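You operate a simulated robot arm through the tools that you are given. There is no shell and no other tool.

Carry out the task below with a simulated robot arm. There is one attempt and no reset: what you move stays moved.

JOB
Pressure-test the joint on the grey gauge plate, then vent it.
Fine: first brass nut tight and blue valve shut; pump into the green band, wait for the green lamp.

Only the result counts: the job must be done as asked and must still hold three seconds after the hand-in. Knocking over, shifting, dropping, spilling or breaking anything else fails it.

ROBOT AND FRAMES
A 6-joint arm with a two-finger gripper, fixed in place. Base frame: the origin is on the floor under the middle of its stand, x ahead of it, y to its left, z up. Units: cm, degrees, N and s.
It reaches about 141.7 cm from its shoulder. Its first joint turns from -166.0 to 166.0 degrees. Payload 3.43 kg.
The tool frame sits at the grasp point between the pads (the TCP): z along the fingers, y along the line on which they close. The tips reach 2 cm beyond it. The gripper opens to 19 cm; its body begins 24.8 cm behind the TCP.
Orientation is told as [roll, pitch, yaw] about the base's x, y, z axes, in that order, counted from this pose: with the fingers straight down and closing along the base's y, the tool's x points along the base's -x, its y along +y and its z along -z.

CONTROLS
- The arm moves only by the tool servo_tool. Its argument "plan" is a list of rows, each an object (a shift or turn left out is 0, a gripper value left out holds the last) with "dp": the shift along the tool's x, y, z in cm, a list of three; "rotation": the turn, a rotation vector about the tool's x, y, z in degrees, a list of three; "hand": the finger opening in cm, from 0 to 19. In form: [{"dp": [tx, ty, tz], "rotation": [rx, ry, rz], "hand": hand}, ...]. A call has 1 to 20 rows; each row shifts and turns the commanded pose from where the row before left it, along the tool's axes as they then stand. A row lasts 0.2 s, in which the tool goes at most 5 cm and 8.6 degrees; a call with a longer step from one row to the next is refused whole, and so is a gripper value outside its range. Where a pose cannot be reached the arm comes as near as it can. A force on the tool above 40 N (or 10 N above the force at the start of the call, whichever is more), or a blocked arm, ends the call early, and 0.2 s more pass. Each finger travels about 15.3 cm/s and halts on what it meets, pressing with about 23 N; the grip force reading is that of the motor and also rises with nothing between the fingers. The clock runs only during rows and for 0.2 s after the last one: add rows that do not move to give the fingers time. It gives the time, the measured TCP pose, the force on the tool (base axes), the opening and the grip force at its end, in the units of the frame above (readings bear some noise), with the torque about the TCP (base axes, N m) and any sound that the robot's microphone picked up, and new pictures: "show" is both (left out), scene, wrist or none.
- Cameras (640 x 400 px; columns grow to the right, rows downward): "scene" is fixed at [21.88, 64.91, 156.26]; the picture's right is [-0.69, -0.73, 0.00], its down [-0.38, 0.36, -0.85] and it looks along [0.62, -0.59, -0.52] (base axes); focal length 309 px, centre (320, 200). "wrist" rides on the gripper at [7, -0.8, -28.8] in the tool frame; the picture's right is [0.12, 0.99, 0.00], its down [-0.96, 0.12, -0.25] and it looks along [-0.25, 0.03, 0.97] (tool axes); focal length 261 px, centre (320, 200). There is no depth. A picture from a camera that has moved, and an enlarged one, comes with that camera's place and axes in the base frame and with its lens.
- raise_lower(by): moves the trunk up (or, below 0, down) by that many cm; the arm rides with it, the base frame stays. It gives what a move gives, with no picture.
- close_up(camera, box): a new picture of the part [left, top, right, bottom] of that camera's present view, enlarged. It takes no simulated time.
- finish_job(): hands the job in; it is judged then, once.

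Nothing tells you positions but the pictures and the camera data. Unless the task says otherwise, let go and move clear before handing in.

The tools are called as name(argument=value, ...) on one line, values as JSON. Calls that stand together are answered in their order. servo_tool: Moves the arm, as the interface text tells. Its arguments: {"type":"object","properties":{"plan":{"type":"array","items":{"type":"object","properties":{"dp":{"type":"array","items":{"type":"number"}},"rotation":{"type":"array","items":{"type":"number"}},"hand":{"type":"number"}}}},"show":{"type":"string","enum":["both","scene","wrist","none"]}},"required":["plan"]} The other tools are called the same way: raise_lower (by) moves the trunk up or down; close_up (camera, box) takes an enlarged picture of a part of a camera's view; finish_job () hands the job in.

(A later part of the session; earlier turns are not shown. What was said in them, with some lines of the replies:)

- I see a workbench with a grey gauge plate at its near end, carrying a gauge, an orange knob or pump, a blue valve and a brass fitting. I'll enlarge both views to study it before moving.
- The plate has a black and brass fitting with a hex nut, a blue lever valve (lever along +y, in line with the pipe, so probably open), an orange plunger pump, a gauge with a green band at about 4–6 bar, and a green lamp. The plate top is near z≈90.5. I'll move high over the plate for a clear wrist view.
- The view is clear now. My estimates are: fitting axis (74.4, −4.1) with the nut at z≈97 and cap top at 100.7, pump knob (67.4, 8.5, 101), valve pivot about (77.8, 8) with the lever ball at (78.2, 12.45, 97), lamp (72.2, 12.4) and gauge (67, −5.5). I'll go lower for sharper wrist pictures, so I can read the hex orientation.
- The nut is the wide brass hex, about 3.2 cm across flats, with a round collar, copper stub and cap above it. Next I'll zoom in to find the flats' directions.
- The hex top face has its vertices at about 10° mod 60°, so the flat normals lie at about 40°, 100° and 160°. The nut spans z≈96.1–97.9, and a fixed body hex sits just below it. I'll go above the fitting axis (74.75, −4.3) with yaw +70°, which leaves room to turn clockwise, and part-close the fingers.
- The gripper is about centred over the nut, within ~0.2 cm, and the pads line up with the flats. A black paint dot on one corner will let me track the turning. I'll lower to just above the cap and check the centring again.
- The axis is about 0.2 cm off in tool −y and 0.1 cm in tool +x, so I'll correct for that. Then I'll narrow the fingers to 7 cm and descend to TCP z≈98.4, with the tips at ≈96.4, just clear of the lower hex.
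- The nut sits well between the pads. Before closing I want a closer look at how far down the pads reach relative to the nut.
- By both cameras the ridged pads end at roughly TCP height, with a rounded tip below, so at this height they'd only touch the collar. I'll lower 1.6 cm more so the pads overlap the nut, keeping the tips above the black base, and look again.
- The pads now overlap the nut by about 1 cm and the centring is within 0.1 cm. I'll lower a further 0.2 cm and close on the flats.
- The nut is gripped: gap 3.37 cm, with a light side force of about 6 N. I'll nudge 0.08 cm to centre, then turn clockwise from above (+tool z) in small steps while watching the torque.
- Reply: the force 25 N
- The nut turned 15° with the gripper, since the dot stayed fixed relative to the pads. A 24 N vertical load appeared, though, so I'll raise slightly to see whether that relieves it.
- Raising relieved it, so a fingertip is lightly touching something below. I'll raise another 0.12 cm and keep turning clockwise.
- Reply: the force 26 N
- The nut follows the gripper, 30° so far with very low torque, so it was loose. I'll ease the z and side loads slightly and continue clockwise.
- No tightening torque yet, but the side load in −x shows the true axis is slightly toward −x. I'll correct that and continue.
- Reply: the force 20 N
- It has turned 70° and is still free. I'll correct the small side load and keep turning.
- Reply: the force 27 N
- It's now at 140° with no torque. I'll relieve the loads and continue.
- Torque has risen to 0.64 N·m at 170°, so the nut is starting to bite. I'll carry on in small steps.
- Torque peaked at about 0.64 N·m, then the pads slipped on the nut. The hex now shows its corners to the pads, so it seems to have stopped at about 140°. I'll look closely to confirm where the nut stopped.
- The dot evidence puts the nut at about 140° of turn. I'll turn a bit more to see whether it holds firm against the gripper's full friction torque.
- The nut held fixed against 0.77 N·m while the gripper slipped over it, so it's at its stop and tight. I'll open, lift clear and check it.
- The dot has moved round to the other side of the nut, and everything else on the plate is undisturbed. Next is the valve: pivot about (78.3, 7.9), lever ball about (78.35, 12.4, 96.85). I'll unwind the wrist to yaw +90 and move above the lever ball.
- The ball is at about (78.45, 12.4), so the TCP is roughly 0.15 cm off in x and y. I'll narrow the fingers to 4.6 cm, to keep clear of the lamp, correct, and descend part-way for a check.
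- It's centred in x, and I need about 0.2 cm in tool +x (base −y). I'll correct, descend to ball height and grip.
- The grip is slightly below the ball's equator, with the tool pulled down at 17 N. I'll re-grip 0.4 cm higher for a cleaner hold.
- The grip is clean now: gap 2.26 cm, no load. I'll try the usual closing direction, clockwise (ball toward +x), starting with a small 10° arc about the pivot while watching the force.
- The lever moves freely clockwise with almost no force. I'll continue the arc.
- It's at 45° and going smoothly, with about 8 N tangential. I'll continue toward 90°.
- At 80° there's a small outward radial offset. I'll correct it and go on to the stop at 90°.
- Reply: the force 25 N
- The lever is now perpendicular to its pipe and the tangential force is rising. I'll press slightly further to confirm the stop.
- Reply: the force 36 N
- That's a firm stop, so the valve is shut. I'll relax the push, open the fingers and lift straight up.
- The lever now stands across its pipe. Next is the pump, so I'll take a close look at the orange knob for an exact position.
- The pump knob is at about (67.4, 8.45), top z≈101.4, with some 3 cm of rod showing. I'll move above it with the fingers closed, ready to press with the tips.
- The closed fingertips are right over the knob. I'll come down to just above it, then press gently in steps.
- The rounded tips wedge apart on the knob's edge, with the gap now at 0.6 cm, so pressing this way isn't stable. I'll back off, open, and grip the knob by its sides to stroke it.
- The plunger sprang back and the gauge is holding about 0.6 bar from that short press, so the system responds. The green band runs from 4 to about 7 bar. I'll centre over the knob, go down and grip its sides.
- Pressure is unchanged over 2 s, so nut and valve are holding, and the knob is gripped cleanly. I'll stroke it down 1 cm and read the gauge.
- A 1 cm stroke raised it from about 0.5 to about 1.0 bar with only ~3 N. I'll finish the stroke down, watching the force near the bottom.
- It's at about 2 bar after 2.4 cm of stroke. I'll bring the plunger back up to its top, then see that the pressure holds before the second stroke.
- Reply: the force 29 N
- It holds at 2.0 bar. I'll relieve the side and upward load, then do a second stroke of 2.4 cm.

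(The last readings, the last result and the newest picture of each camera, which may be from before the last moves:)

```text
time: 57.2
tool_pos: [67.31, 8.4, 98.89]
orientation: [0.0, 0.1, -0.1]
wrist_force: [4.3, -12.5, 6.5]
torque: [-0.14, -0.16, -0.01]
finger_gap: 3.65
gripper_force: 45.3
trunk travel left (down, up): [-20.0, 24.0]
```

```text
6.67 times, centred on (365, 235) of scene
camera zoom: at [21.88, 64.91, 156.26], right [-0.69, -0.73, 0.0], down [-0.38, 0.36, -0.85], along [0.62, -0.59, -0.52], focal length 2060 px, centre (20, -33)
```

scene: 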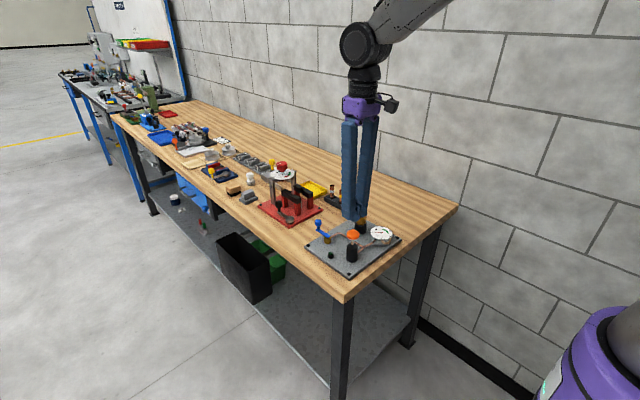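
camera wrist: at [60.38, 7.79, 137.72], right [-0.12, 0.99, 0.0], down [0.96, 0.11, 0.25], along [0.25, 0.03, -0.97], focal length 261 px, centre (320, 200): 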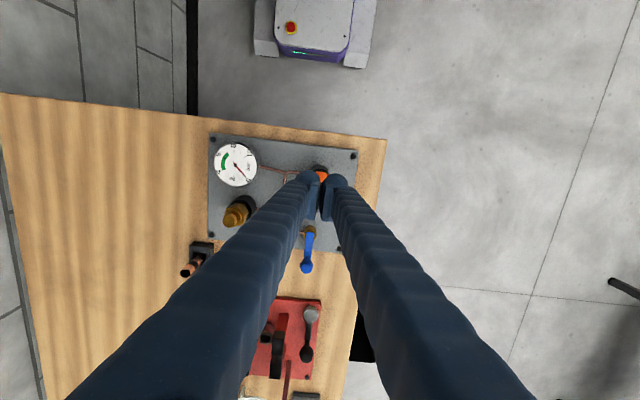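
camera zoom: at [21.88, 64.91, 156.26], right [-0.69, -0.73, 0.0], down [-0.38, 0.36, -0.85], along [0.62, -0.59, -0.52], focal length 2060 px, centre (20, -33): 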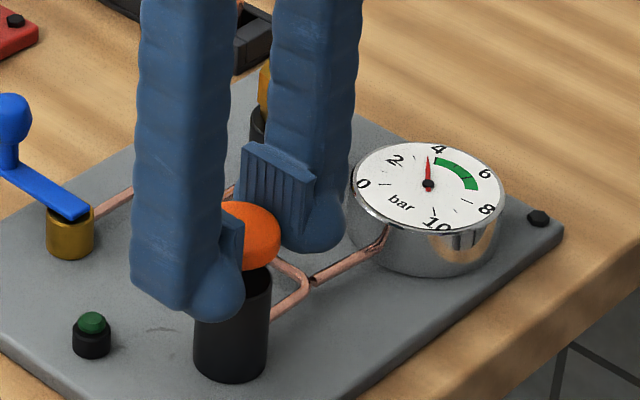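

It's at about 3.6 bar. I'll lift the plunger back and take a third stroke, checking the gauge part-way.

servo_tool(plan=[{"dp": [0, -0.08, -0.4]}, {"dp": [0, 0, -0.5]}, {"dp": [0, 0, -0.5]}, {"dp": [0, 0, -0.5]}, {"dp": [0, 0, -0.45]}, {}], show="none")

servo_tool(plan=[{"dp": [0, 0, 0.3]}, {"dp": [0, 0, 0.35]}, {"dp": [0, 0, 0.35]}, {"dp": [0, 0, 0.35]}, {"dp": [0, 0, 0.25]}, {}], show="none")

close_up(camera="scene", box=[362, 220, 402, 248])

close_up(camera="scene", box=[325, 205, 405, 265])

```text
time: 58.6
tool_pos: [67.45, 8.59, 101.09]
orientation: [0.0, 0.2, 0.0]
wrist_force: [2.3, -14.1, -8.5]
torque: [-0.12, -0.05, -0.01]
finger_gap: 3.59
gripper_force: 44.6
trunk travel left (down, up): [-20.0, 24.0]
```

```text
time: 60.0
tool_pos: [67.41, 8.51, 99.45]
orientation: [0.0, 0.0, -0.2]
wrist_force: [1.2, -19.2, 4.7]
torque: [-0.19, -0.06, -0.02]
finger_gap: 3.6
gripper_force: 45.6
trunk travel left (down, up): [-20.0, 24.0]
```

```text
14.29 times, centred on (382, 234) of scene
camera zoom: at [21.88, 64.91, 156.26], right [-0.69, -0.73, 0.0], down [-0.38, 0.36, -0.85], along [0.62, -0.59, -0.52], focal length 4413 px, centre (-566, -286)
```

zoom: 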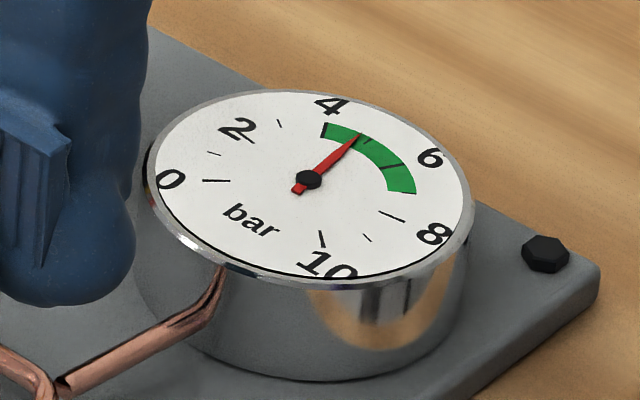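

```text
6.67 times, centred on (365, 235) of scene
camera zoom: at [21.88, 64.91, 156.26], right [-0.69, -0.73, 0.0], down [-0.38, 0.36, -0.85], along [0.62, -0.59, -0.52], focal length 2060 px, centre (20, -33)
```

zoom: 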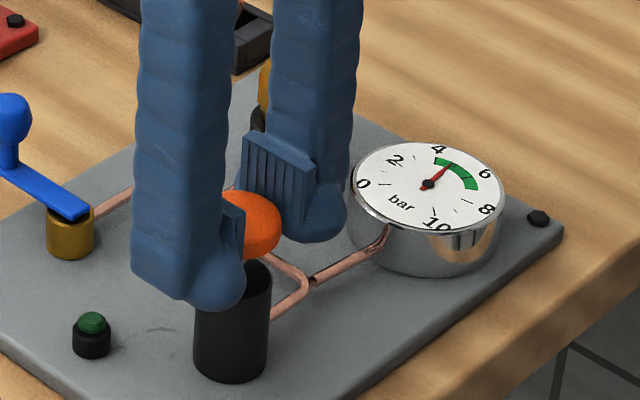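

The needle is inside the green band at about 4.8 bar. I'll add a little more margin, to about 5.2, then hold and watch the lamp.

servo_tool(plan=[{"dp": [0, -0.1, 0.2]}, {"dp": [0, -0.05, 0.2]}, {"dp": [0, 0, 0.15]}, {}, {}], show="none")

close_up(camera="scene", box=[362, 220, 402, 248])

close_up(camera="scene", box=[320, 235, 350, 265])

```text
time: 61.2
tool_pos: [67.43, 8.45, 98.89]
orientation: [0.0, 0.0, 0.0]
wrist_force: [5.4, 2.2, 5.9]
torque: [0.04, -0.18, -0.02]
finger_gap: 3.62
gripper_force: 44.6
trunk travel left (down, up): [-20.0, 24.0]
```

```text
14.29 times, centred on (382, 234) of scene
camera zoom: at [21.88, 64.91, 156.26], right [-0.69, -0.73, 0.0], down [-0.38, 0.36, -0.85], along [0.62, -0.59, -0.52], focal length 4413 px, centre (-566, -286)
```

zoom: 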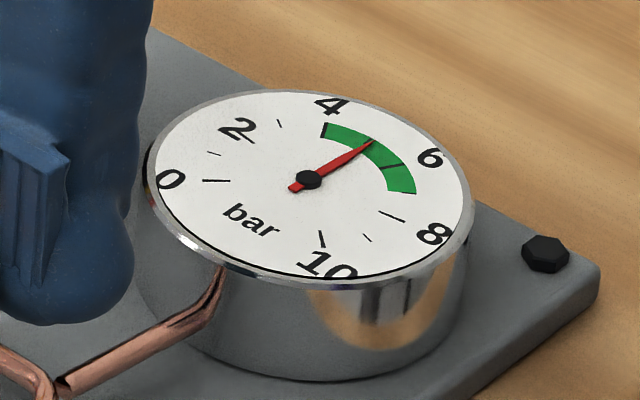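

```text
13.33 times, centred on (335, 250) of scene
camera zoom: at [21.88, 64.91, 156.26], right [-0.69, -0.73, 0.0], down [-0.38, 0.36, -0.85], along [0.62, -0.59, -0.52], focal length 4119 px, centre (120, -467)
```

zoom: 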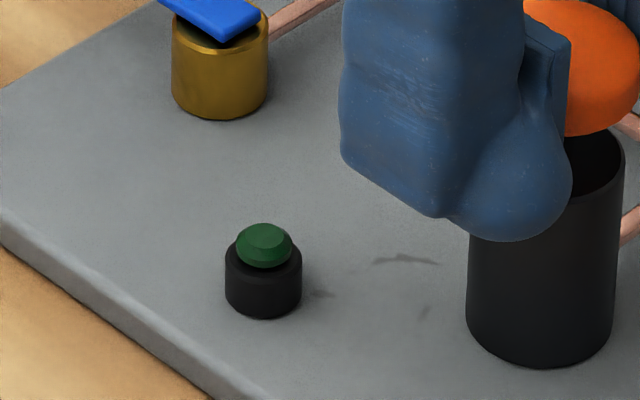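

It's at about 5.15 bar, comfortably in the band, and the lamp isn't lit yet. I'll return the plunger gently to its top, release it, rise clear and wait.

servo_tool(plan=[{"dp": [0, 0, -0.4]}, {"dp": [0, 0, -0.5]}, {"dp": [0, 0, -0.5]}, {"dp": [0, 0, -0.4]}, {"dp": [0, 0, -0.1]}, {"hand": 4.5}, {"hand": 5.5}, {"hand": 6.5}, {}, {"dp": [0, 0, -2]}, {"dp": [0, 0, -3]}, {"dp": [0, 0, -3]}, {}], show="none")

close_up(camera="scene", box=[362, 220, 402, 248])

close_up(camera="scene", box=[300, 205, 410, 270])

```text
time: 64.0
tool_pos: [67.38, 8.27, 108.92]
orientation: [0.0, 0.1, 0.0]
wrist_force: [-0.2, 0.5, -0.4]
torque: [0.0, 0.01, 0.0]
finger_gap: 6.52
gripper_force: 0.1
trunk travel left (down, up): [-20.0, 24.0]
```

```text
14.29 times, centred on (382, 234) of scene
camera zoom: at [21.88, 64.91, 156.26], right [-0.69, -0.73, 0.0], down [-0.38, 0.36, -0.85], along [0.62, -0.59, -0.52], focal length 4413 px, centre (-566, -286)
```

zoom: 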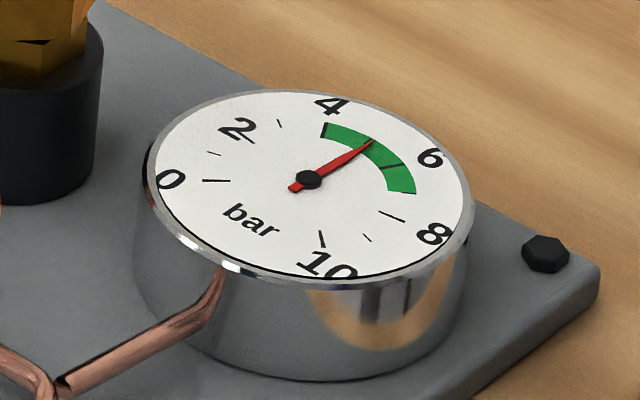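

```text
5.82 times, centred on (355, 238) of scene
camera zoom: at [21.88, 64.91, 156.26], right [-0.69, -0.73, 0.0], down [-0.38, 0.36, -0.85], along [0.62, -0.59, -0.52], focal length 1797 px, centre (116, -18)
```

zoom: 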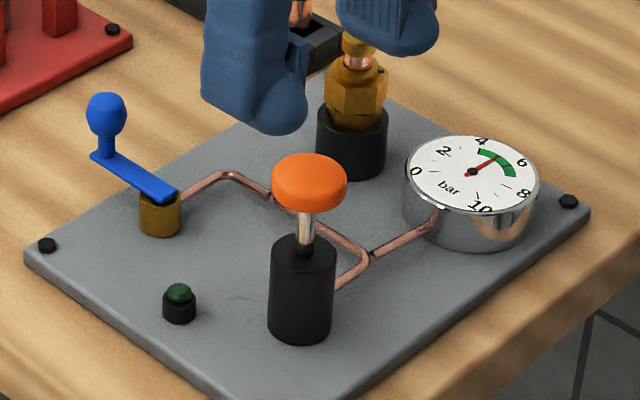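

Pressure is steady at about 5.15 bar with no leak. While waiting for the lamp, I'll move up and over toward the valve ball without touching it.

servo_tool(plan=[{"dp": [0, 0, -2]}, {"dp": [-3.1, -0.08, 0], "hand": 4.6}, {"dp": [-3.1, -0.08, 0]}, {"dp": [-3.1, -0.08, 0]}, {"dp": [-3.1, -0.08, 0]}, {"dp": [-3.1, -0.08, 0]}, {}, {}, {}, {}, {}, {}, {}, {}, {}], show="scene")

close_up(camera="scene", box=[300, 205, 410, 270])

```text
time: 67.2
tool_pos: [83.1, 8.09, 110.9]
orientation: [-0.1, 0.1, -0.1]
wrist_force: [0.9, -0.7, 0.0]
torque: [-0.02, -0.02, -0.03]
finger_gap: 4.59
gripper_force: 0.1
trunk travel left (down, up): [-20.0, 24.0]
```

scene: 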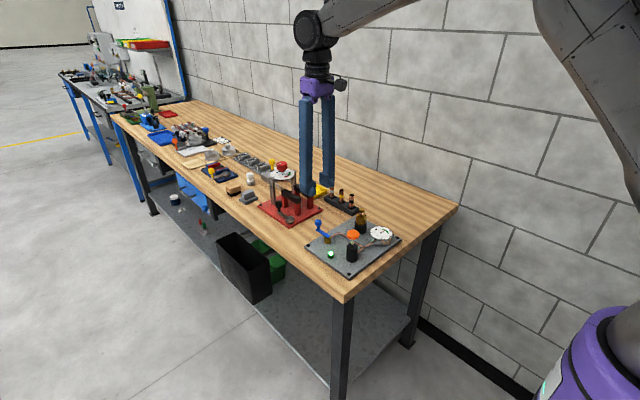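

```text
5.82 times, centred on (355, 238) of scene
camera zoom: at [21.88, 64.91, 156.26], right [-0.69, -0.73, 0.0], down [-0.38, 0.36, -0.85], along [0.62, -0.59, -0.52], focal length 1797 px, centre (116, -18)
```

zoom: 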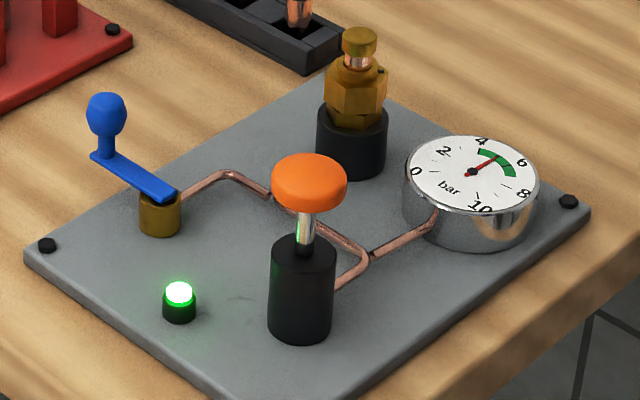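

The green lamp is lit. Now to vent by reopening the valve, so I'll check the alignment over the lever ball.

close_up(camera="wrist", box=[270, 155, 370, 225])

```text
5.71 times, centred on (320, 190) of wrist
camera zoom: at [76.04, 7.22, 139.77], right [-0.12, 0.99, 0.0], down [0.96, 0.11, 0.25], along [0.24, 0.03, -0.97], focal length 1489 px, centre (320, 257)
```

zoom: 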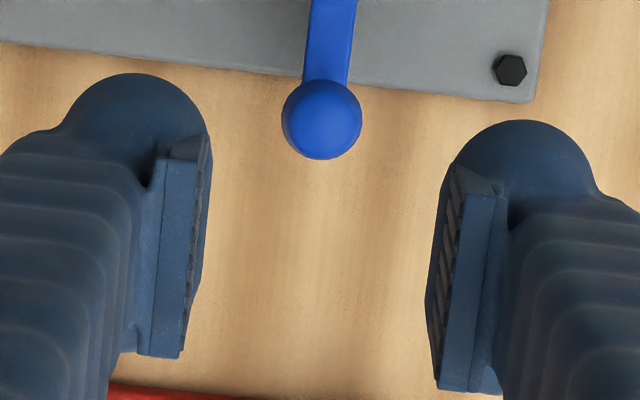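

It's aligned to about 0.1 cm. I'll descend and grip the ball, gently so it doesn't turn yet.

servo_tool(plan=[{"dp": [0.1, 0.08, 3.5]}, {"dp": [0, 0, 3.5]}, {"dp": [0, 0, 3]}, {"dp": [0, 0, 2]}, {"dp": [0, 0, 1.0]}, {"dp": [0, 0, 0.95]}, {}, {"hand": 3.5}, {"hand": 2.5}, {"hand": 1.8}, {"hand": 1.8}, {"hand": 1.8}], show="none")

close_up(camera="wrist", box=[270, 140, 370, 210])

close_up(camera="scene", box=[300, 205, 410, 270])

```text
time: 69.8
tool_pos: [82.97, 8.04, 96.9]
orientation: [0.0, 0.1, -0.1]
wrist_force: [-0.3, 1.8, -1.6]
torque: [0.03, -0.01, -0.03]
finger_gap: 2.24
gripper_force: 44.8
trunk travel left (down, up): [-20.0, 24.0]
```

```text
5.71 times, centred on (320, 175) of wrist
camera zoom: at [75.93, 7.24, 125.68], right [-0.12, 0.99, 0.0], down [0.96, 0.11, 0.25], along [0.24, 0.03, -0.97], focal length 1489 px, centre (320, 343)
```

zoom: 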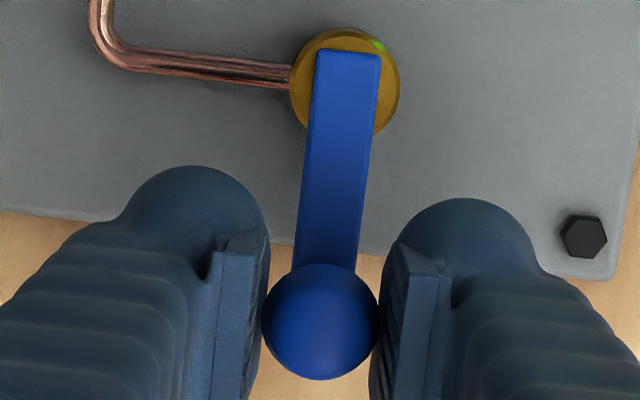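

```text
5.82 times, centred on (355, 238) of scene
camera zoom: at [21.88, 64.91, 156.26], right [-0.69, -0.73, 0.0], down [-0.38, 0.36, -0.85], along [0.62, -0.59, -0.52], focal length 1797 px, centre (116, -18)
```

zoom: 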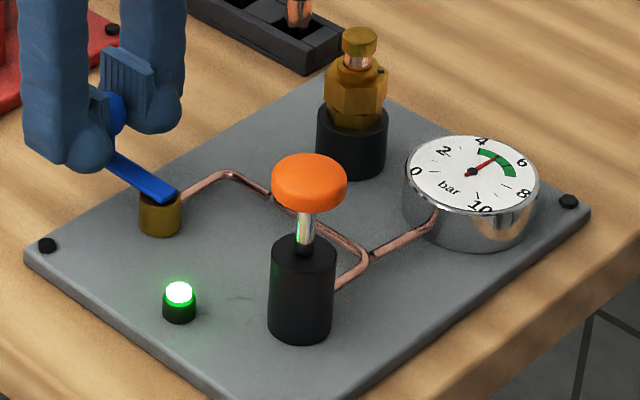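

The grip is clean. I'll sweep the lever counter-clockwise back toward open.

servo_tool(plan=[{"dp": [0.017, 0.392, 0], "rotation": [0, 0, -5]}, {"dp": [0.017, 0.392, 0], "rotation": [0, 0, -5]}, {"dp": [0.017, 0.392, 0], "rotation": [0, 0, -5]}, {"dp": [0.017, 0.392, 0], "rotation": [0, 0, -5]}, {"dp": [0.017, 0.392, 0], "rotation": [0, 0, -5]}, {"dp": [0.017, 0.392, 0], "rotation": [0, 0, -5]}, {"dp": [0.017, 0.392, 0], "rotation": [0, 0, -5]}, {"dp": [0.017, 0.392, 0], "rotation": [0, 0, -5]}, {"dp": [0.017, 0.392, 0], "rotation": [0, 0, -5]}], show="none")

close_up(camera="scene", box=[300, 205, 410, 270])

```text
time: 71.8
tool_pos: [81.38, 11.3, 96.85]
orientation: [0.1, 0.0, 45.0]
wrist_force: [12.1, 6.1, 7.8]
torque: [0.15, -0.24, 0.19]
finger_gap: 2.26
gripper_force: 44.6
trunk travel left (down, up): [-20.0, 24.0]
```

```text
5.82 times, centred on (355, 238) of scene
camera zoom: at [21.88, 64.91, 156.26], right [-0.69, -0.73, 0.0], down [-0.38, 0.36, -0.85], along [0.62, -0.59, -0.52], focal length 1797 px, centre (116, -18)
```

zoom: 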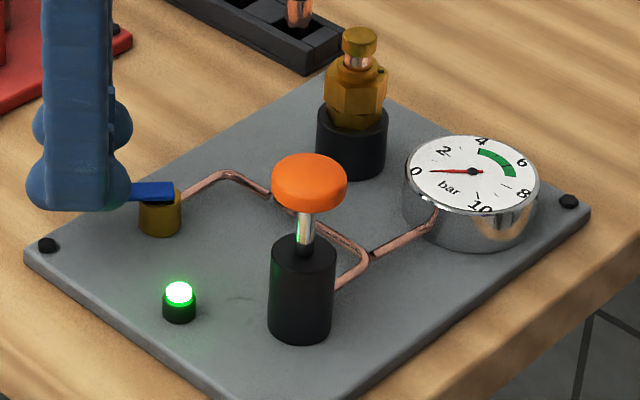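

The gauge has dropped to 0, so it's venting. I'll continue the lever to its fully open stop.

servo_tool(plan=[{"dp": [-0.07, 0.392, 0.05], "rotation": [0, 0, -5]}, {"dp": [0.005, 0.392, 0], "rotation": [0, 0, -5]}, {"dp": [0.005, 0.392, 0], "rotation": [0, 0, -5]}, {"dp": [0.017, 0.392, 0], "rotation": [0, 0, -5]}, {"dp": [0.017, 0.392, 0], "rotation": [0, 0, -5]}, {"dp": [0.017, 0.392, 0], "rotation": [0, 0, -5]}, {"dp": [0.017, 0.392, 0], "rotation": [0, 0, -5]}, {"dp": [0.017, 0.392, 0], "rotation": [0, 0, -5]}, {"dp": [0.017, 0.392, 0], "rotation": [0, 0, -5]}], show="none")

close_up(camera="wrist", box=[270, 140, 370, 210])

```text
time: 73.8
tool_pos: [78.49, 12.57, 96.79]
orientation: [0.1, 0.0, 90.1]
wrist_force: [-2.0, -26.7, -9.9]
torque: [-0.4, -0.02, -0.12]
finger_gap: 2.24
gripper_force: 45.4
trunk travel left (down, up): [-20.0, 24.0]
```

```text
5.71 times, centred on (320, 175) of wrist
camera zoom: at [79.3, 5.57, 125.66], right [-0.99, -0.12, 0.0], down [-0.11, 0.96, 0.25], along [-0.03, 0.25, -0.97], focal length 1489 px, centre (320, 343)
```

zoom: 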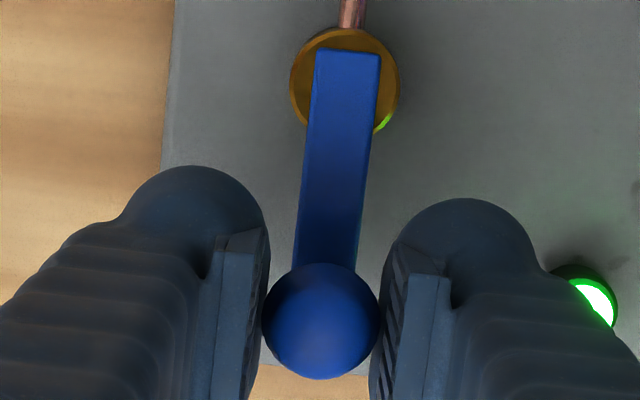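

The lever is back in line with the pipe, fully open. I'll relieve the radial load, release and lift clear.

servo_tool(plan=[{"dp": [0.2, 0.05, 0.08]}, {}, {"hand": 3.2}, {"hand": 4}, {"hand": 4.6}, {}, {"dp": [0, 0, -3]}, {"dp": [0, 0, -4]}, {"dp": [0, 0, -4]}, {"dp": [0, 0, -4]}, {"dp": [0, 0, -4]}, {}, {}], show="both")

close_up(camera="scene", box=[300, 205, 410, 270])

close_up(camera="scene", box=[362, 220, 402, 248])

```text
time: 76.6
tool_pos: [78.47, 12.76, 115.64]
orientation: [0.0, 0.0, 89.9]
wrist_force: [0.0, 0.4, -0.5]
torque: [0.01, 0.04, 0.01]
finger_gap: 4.63
gripper_force: 0.1
trunk travel left (down, up): [-20.0, 24.0]
camera wrist: at [79.25, 5.74, 144.51], right [-0.99, -0.12, 0.0], down [-0.11, 0.96, 0.25], along [-0.03, 0.25, -0.97], focal length 261 px, centre (320, 200)
```

scene: 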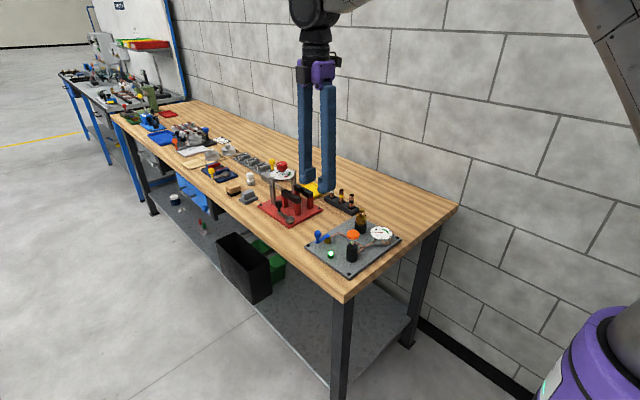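
wrist: 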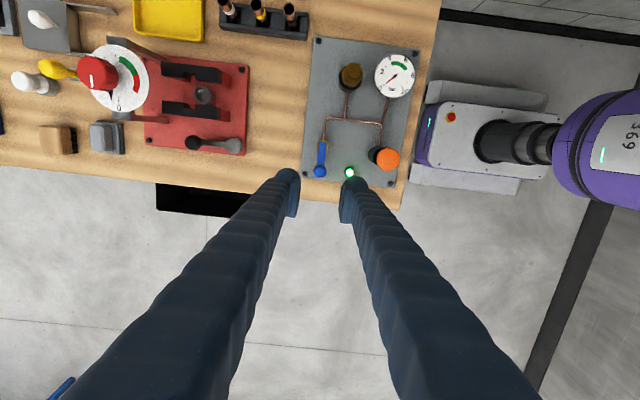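

```text
5.82 times, centred on (355, 238) of scene
camera zoom: at [21.88, 64.91, 156.26], right [-0.69, -0.73, 0.0], down [-0.38, 0.36, -0.85], along [0.62, -0.59, -0.52], focal length 1797 px, centre (116, -18)
```

zoom: 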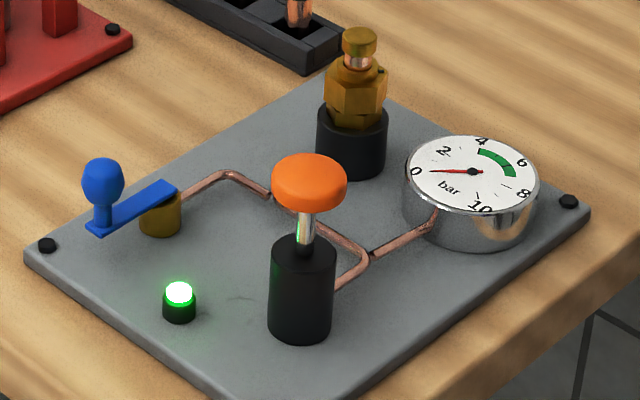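

```text
14.29 times, centred on (382, 234) of scene
camera zoom: at [21.88, 64.91, 156.26], right [-0.69, -0.73, 0.0], down [-0.38, 0.36, -0.85], along [0.62, -0.59, -0.52], focal length 4413 px, centre (-566, -286)
```

zoom: 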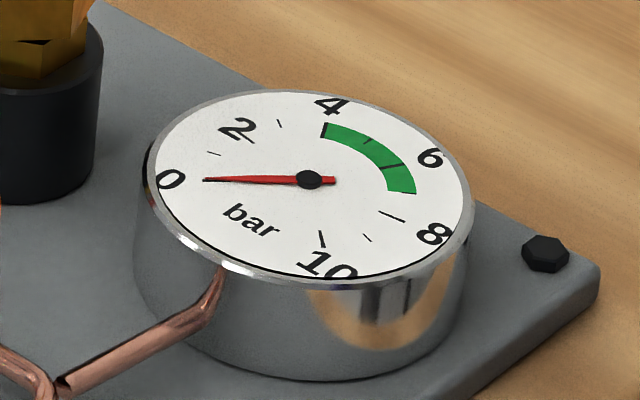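

The gauge reads 0, the green lamp is latched on, the valve is open, and nothing else has been disturbed. The arm is clear, so I'm handing in.

finish_job()

```text
The job is handed in.
```

I ran the pressure test on the grey gauge plate, the joint held, and I vented it. The job is handed in; no verdict has come back yet.

- **Nut:** It was loose at first. I turned it about 140° clockwise until it stopped, and it then held against 0.77 N·m, the point where the gripper slipped.
- **Valve:** I turned the blue lever a quarter turn clockwise to its stop, which shut it.
- **Pressure:** Pumping brought the gauge to about 5.15 bar, inside the green band that starts at 4. I saw no drop while waiting, and the green lamp lit.
- **Vent:** I turned the lever back in line with the pipe. The gauge fell to 0 and the lamp stayed lit.

The gripper is open and lifted clear, and nothing else on the bench was moved.
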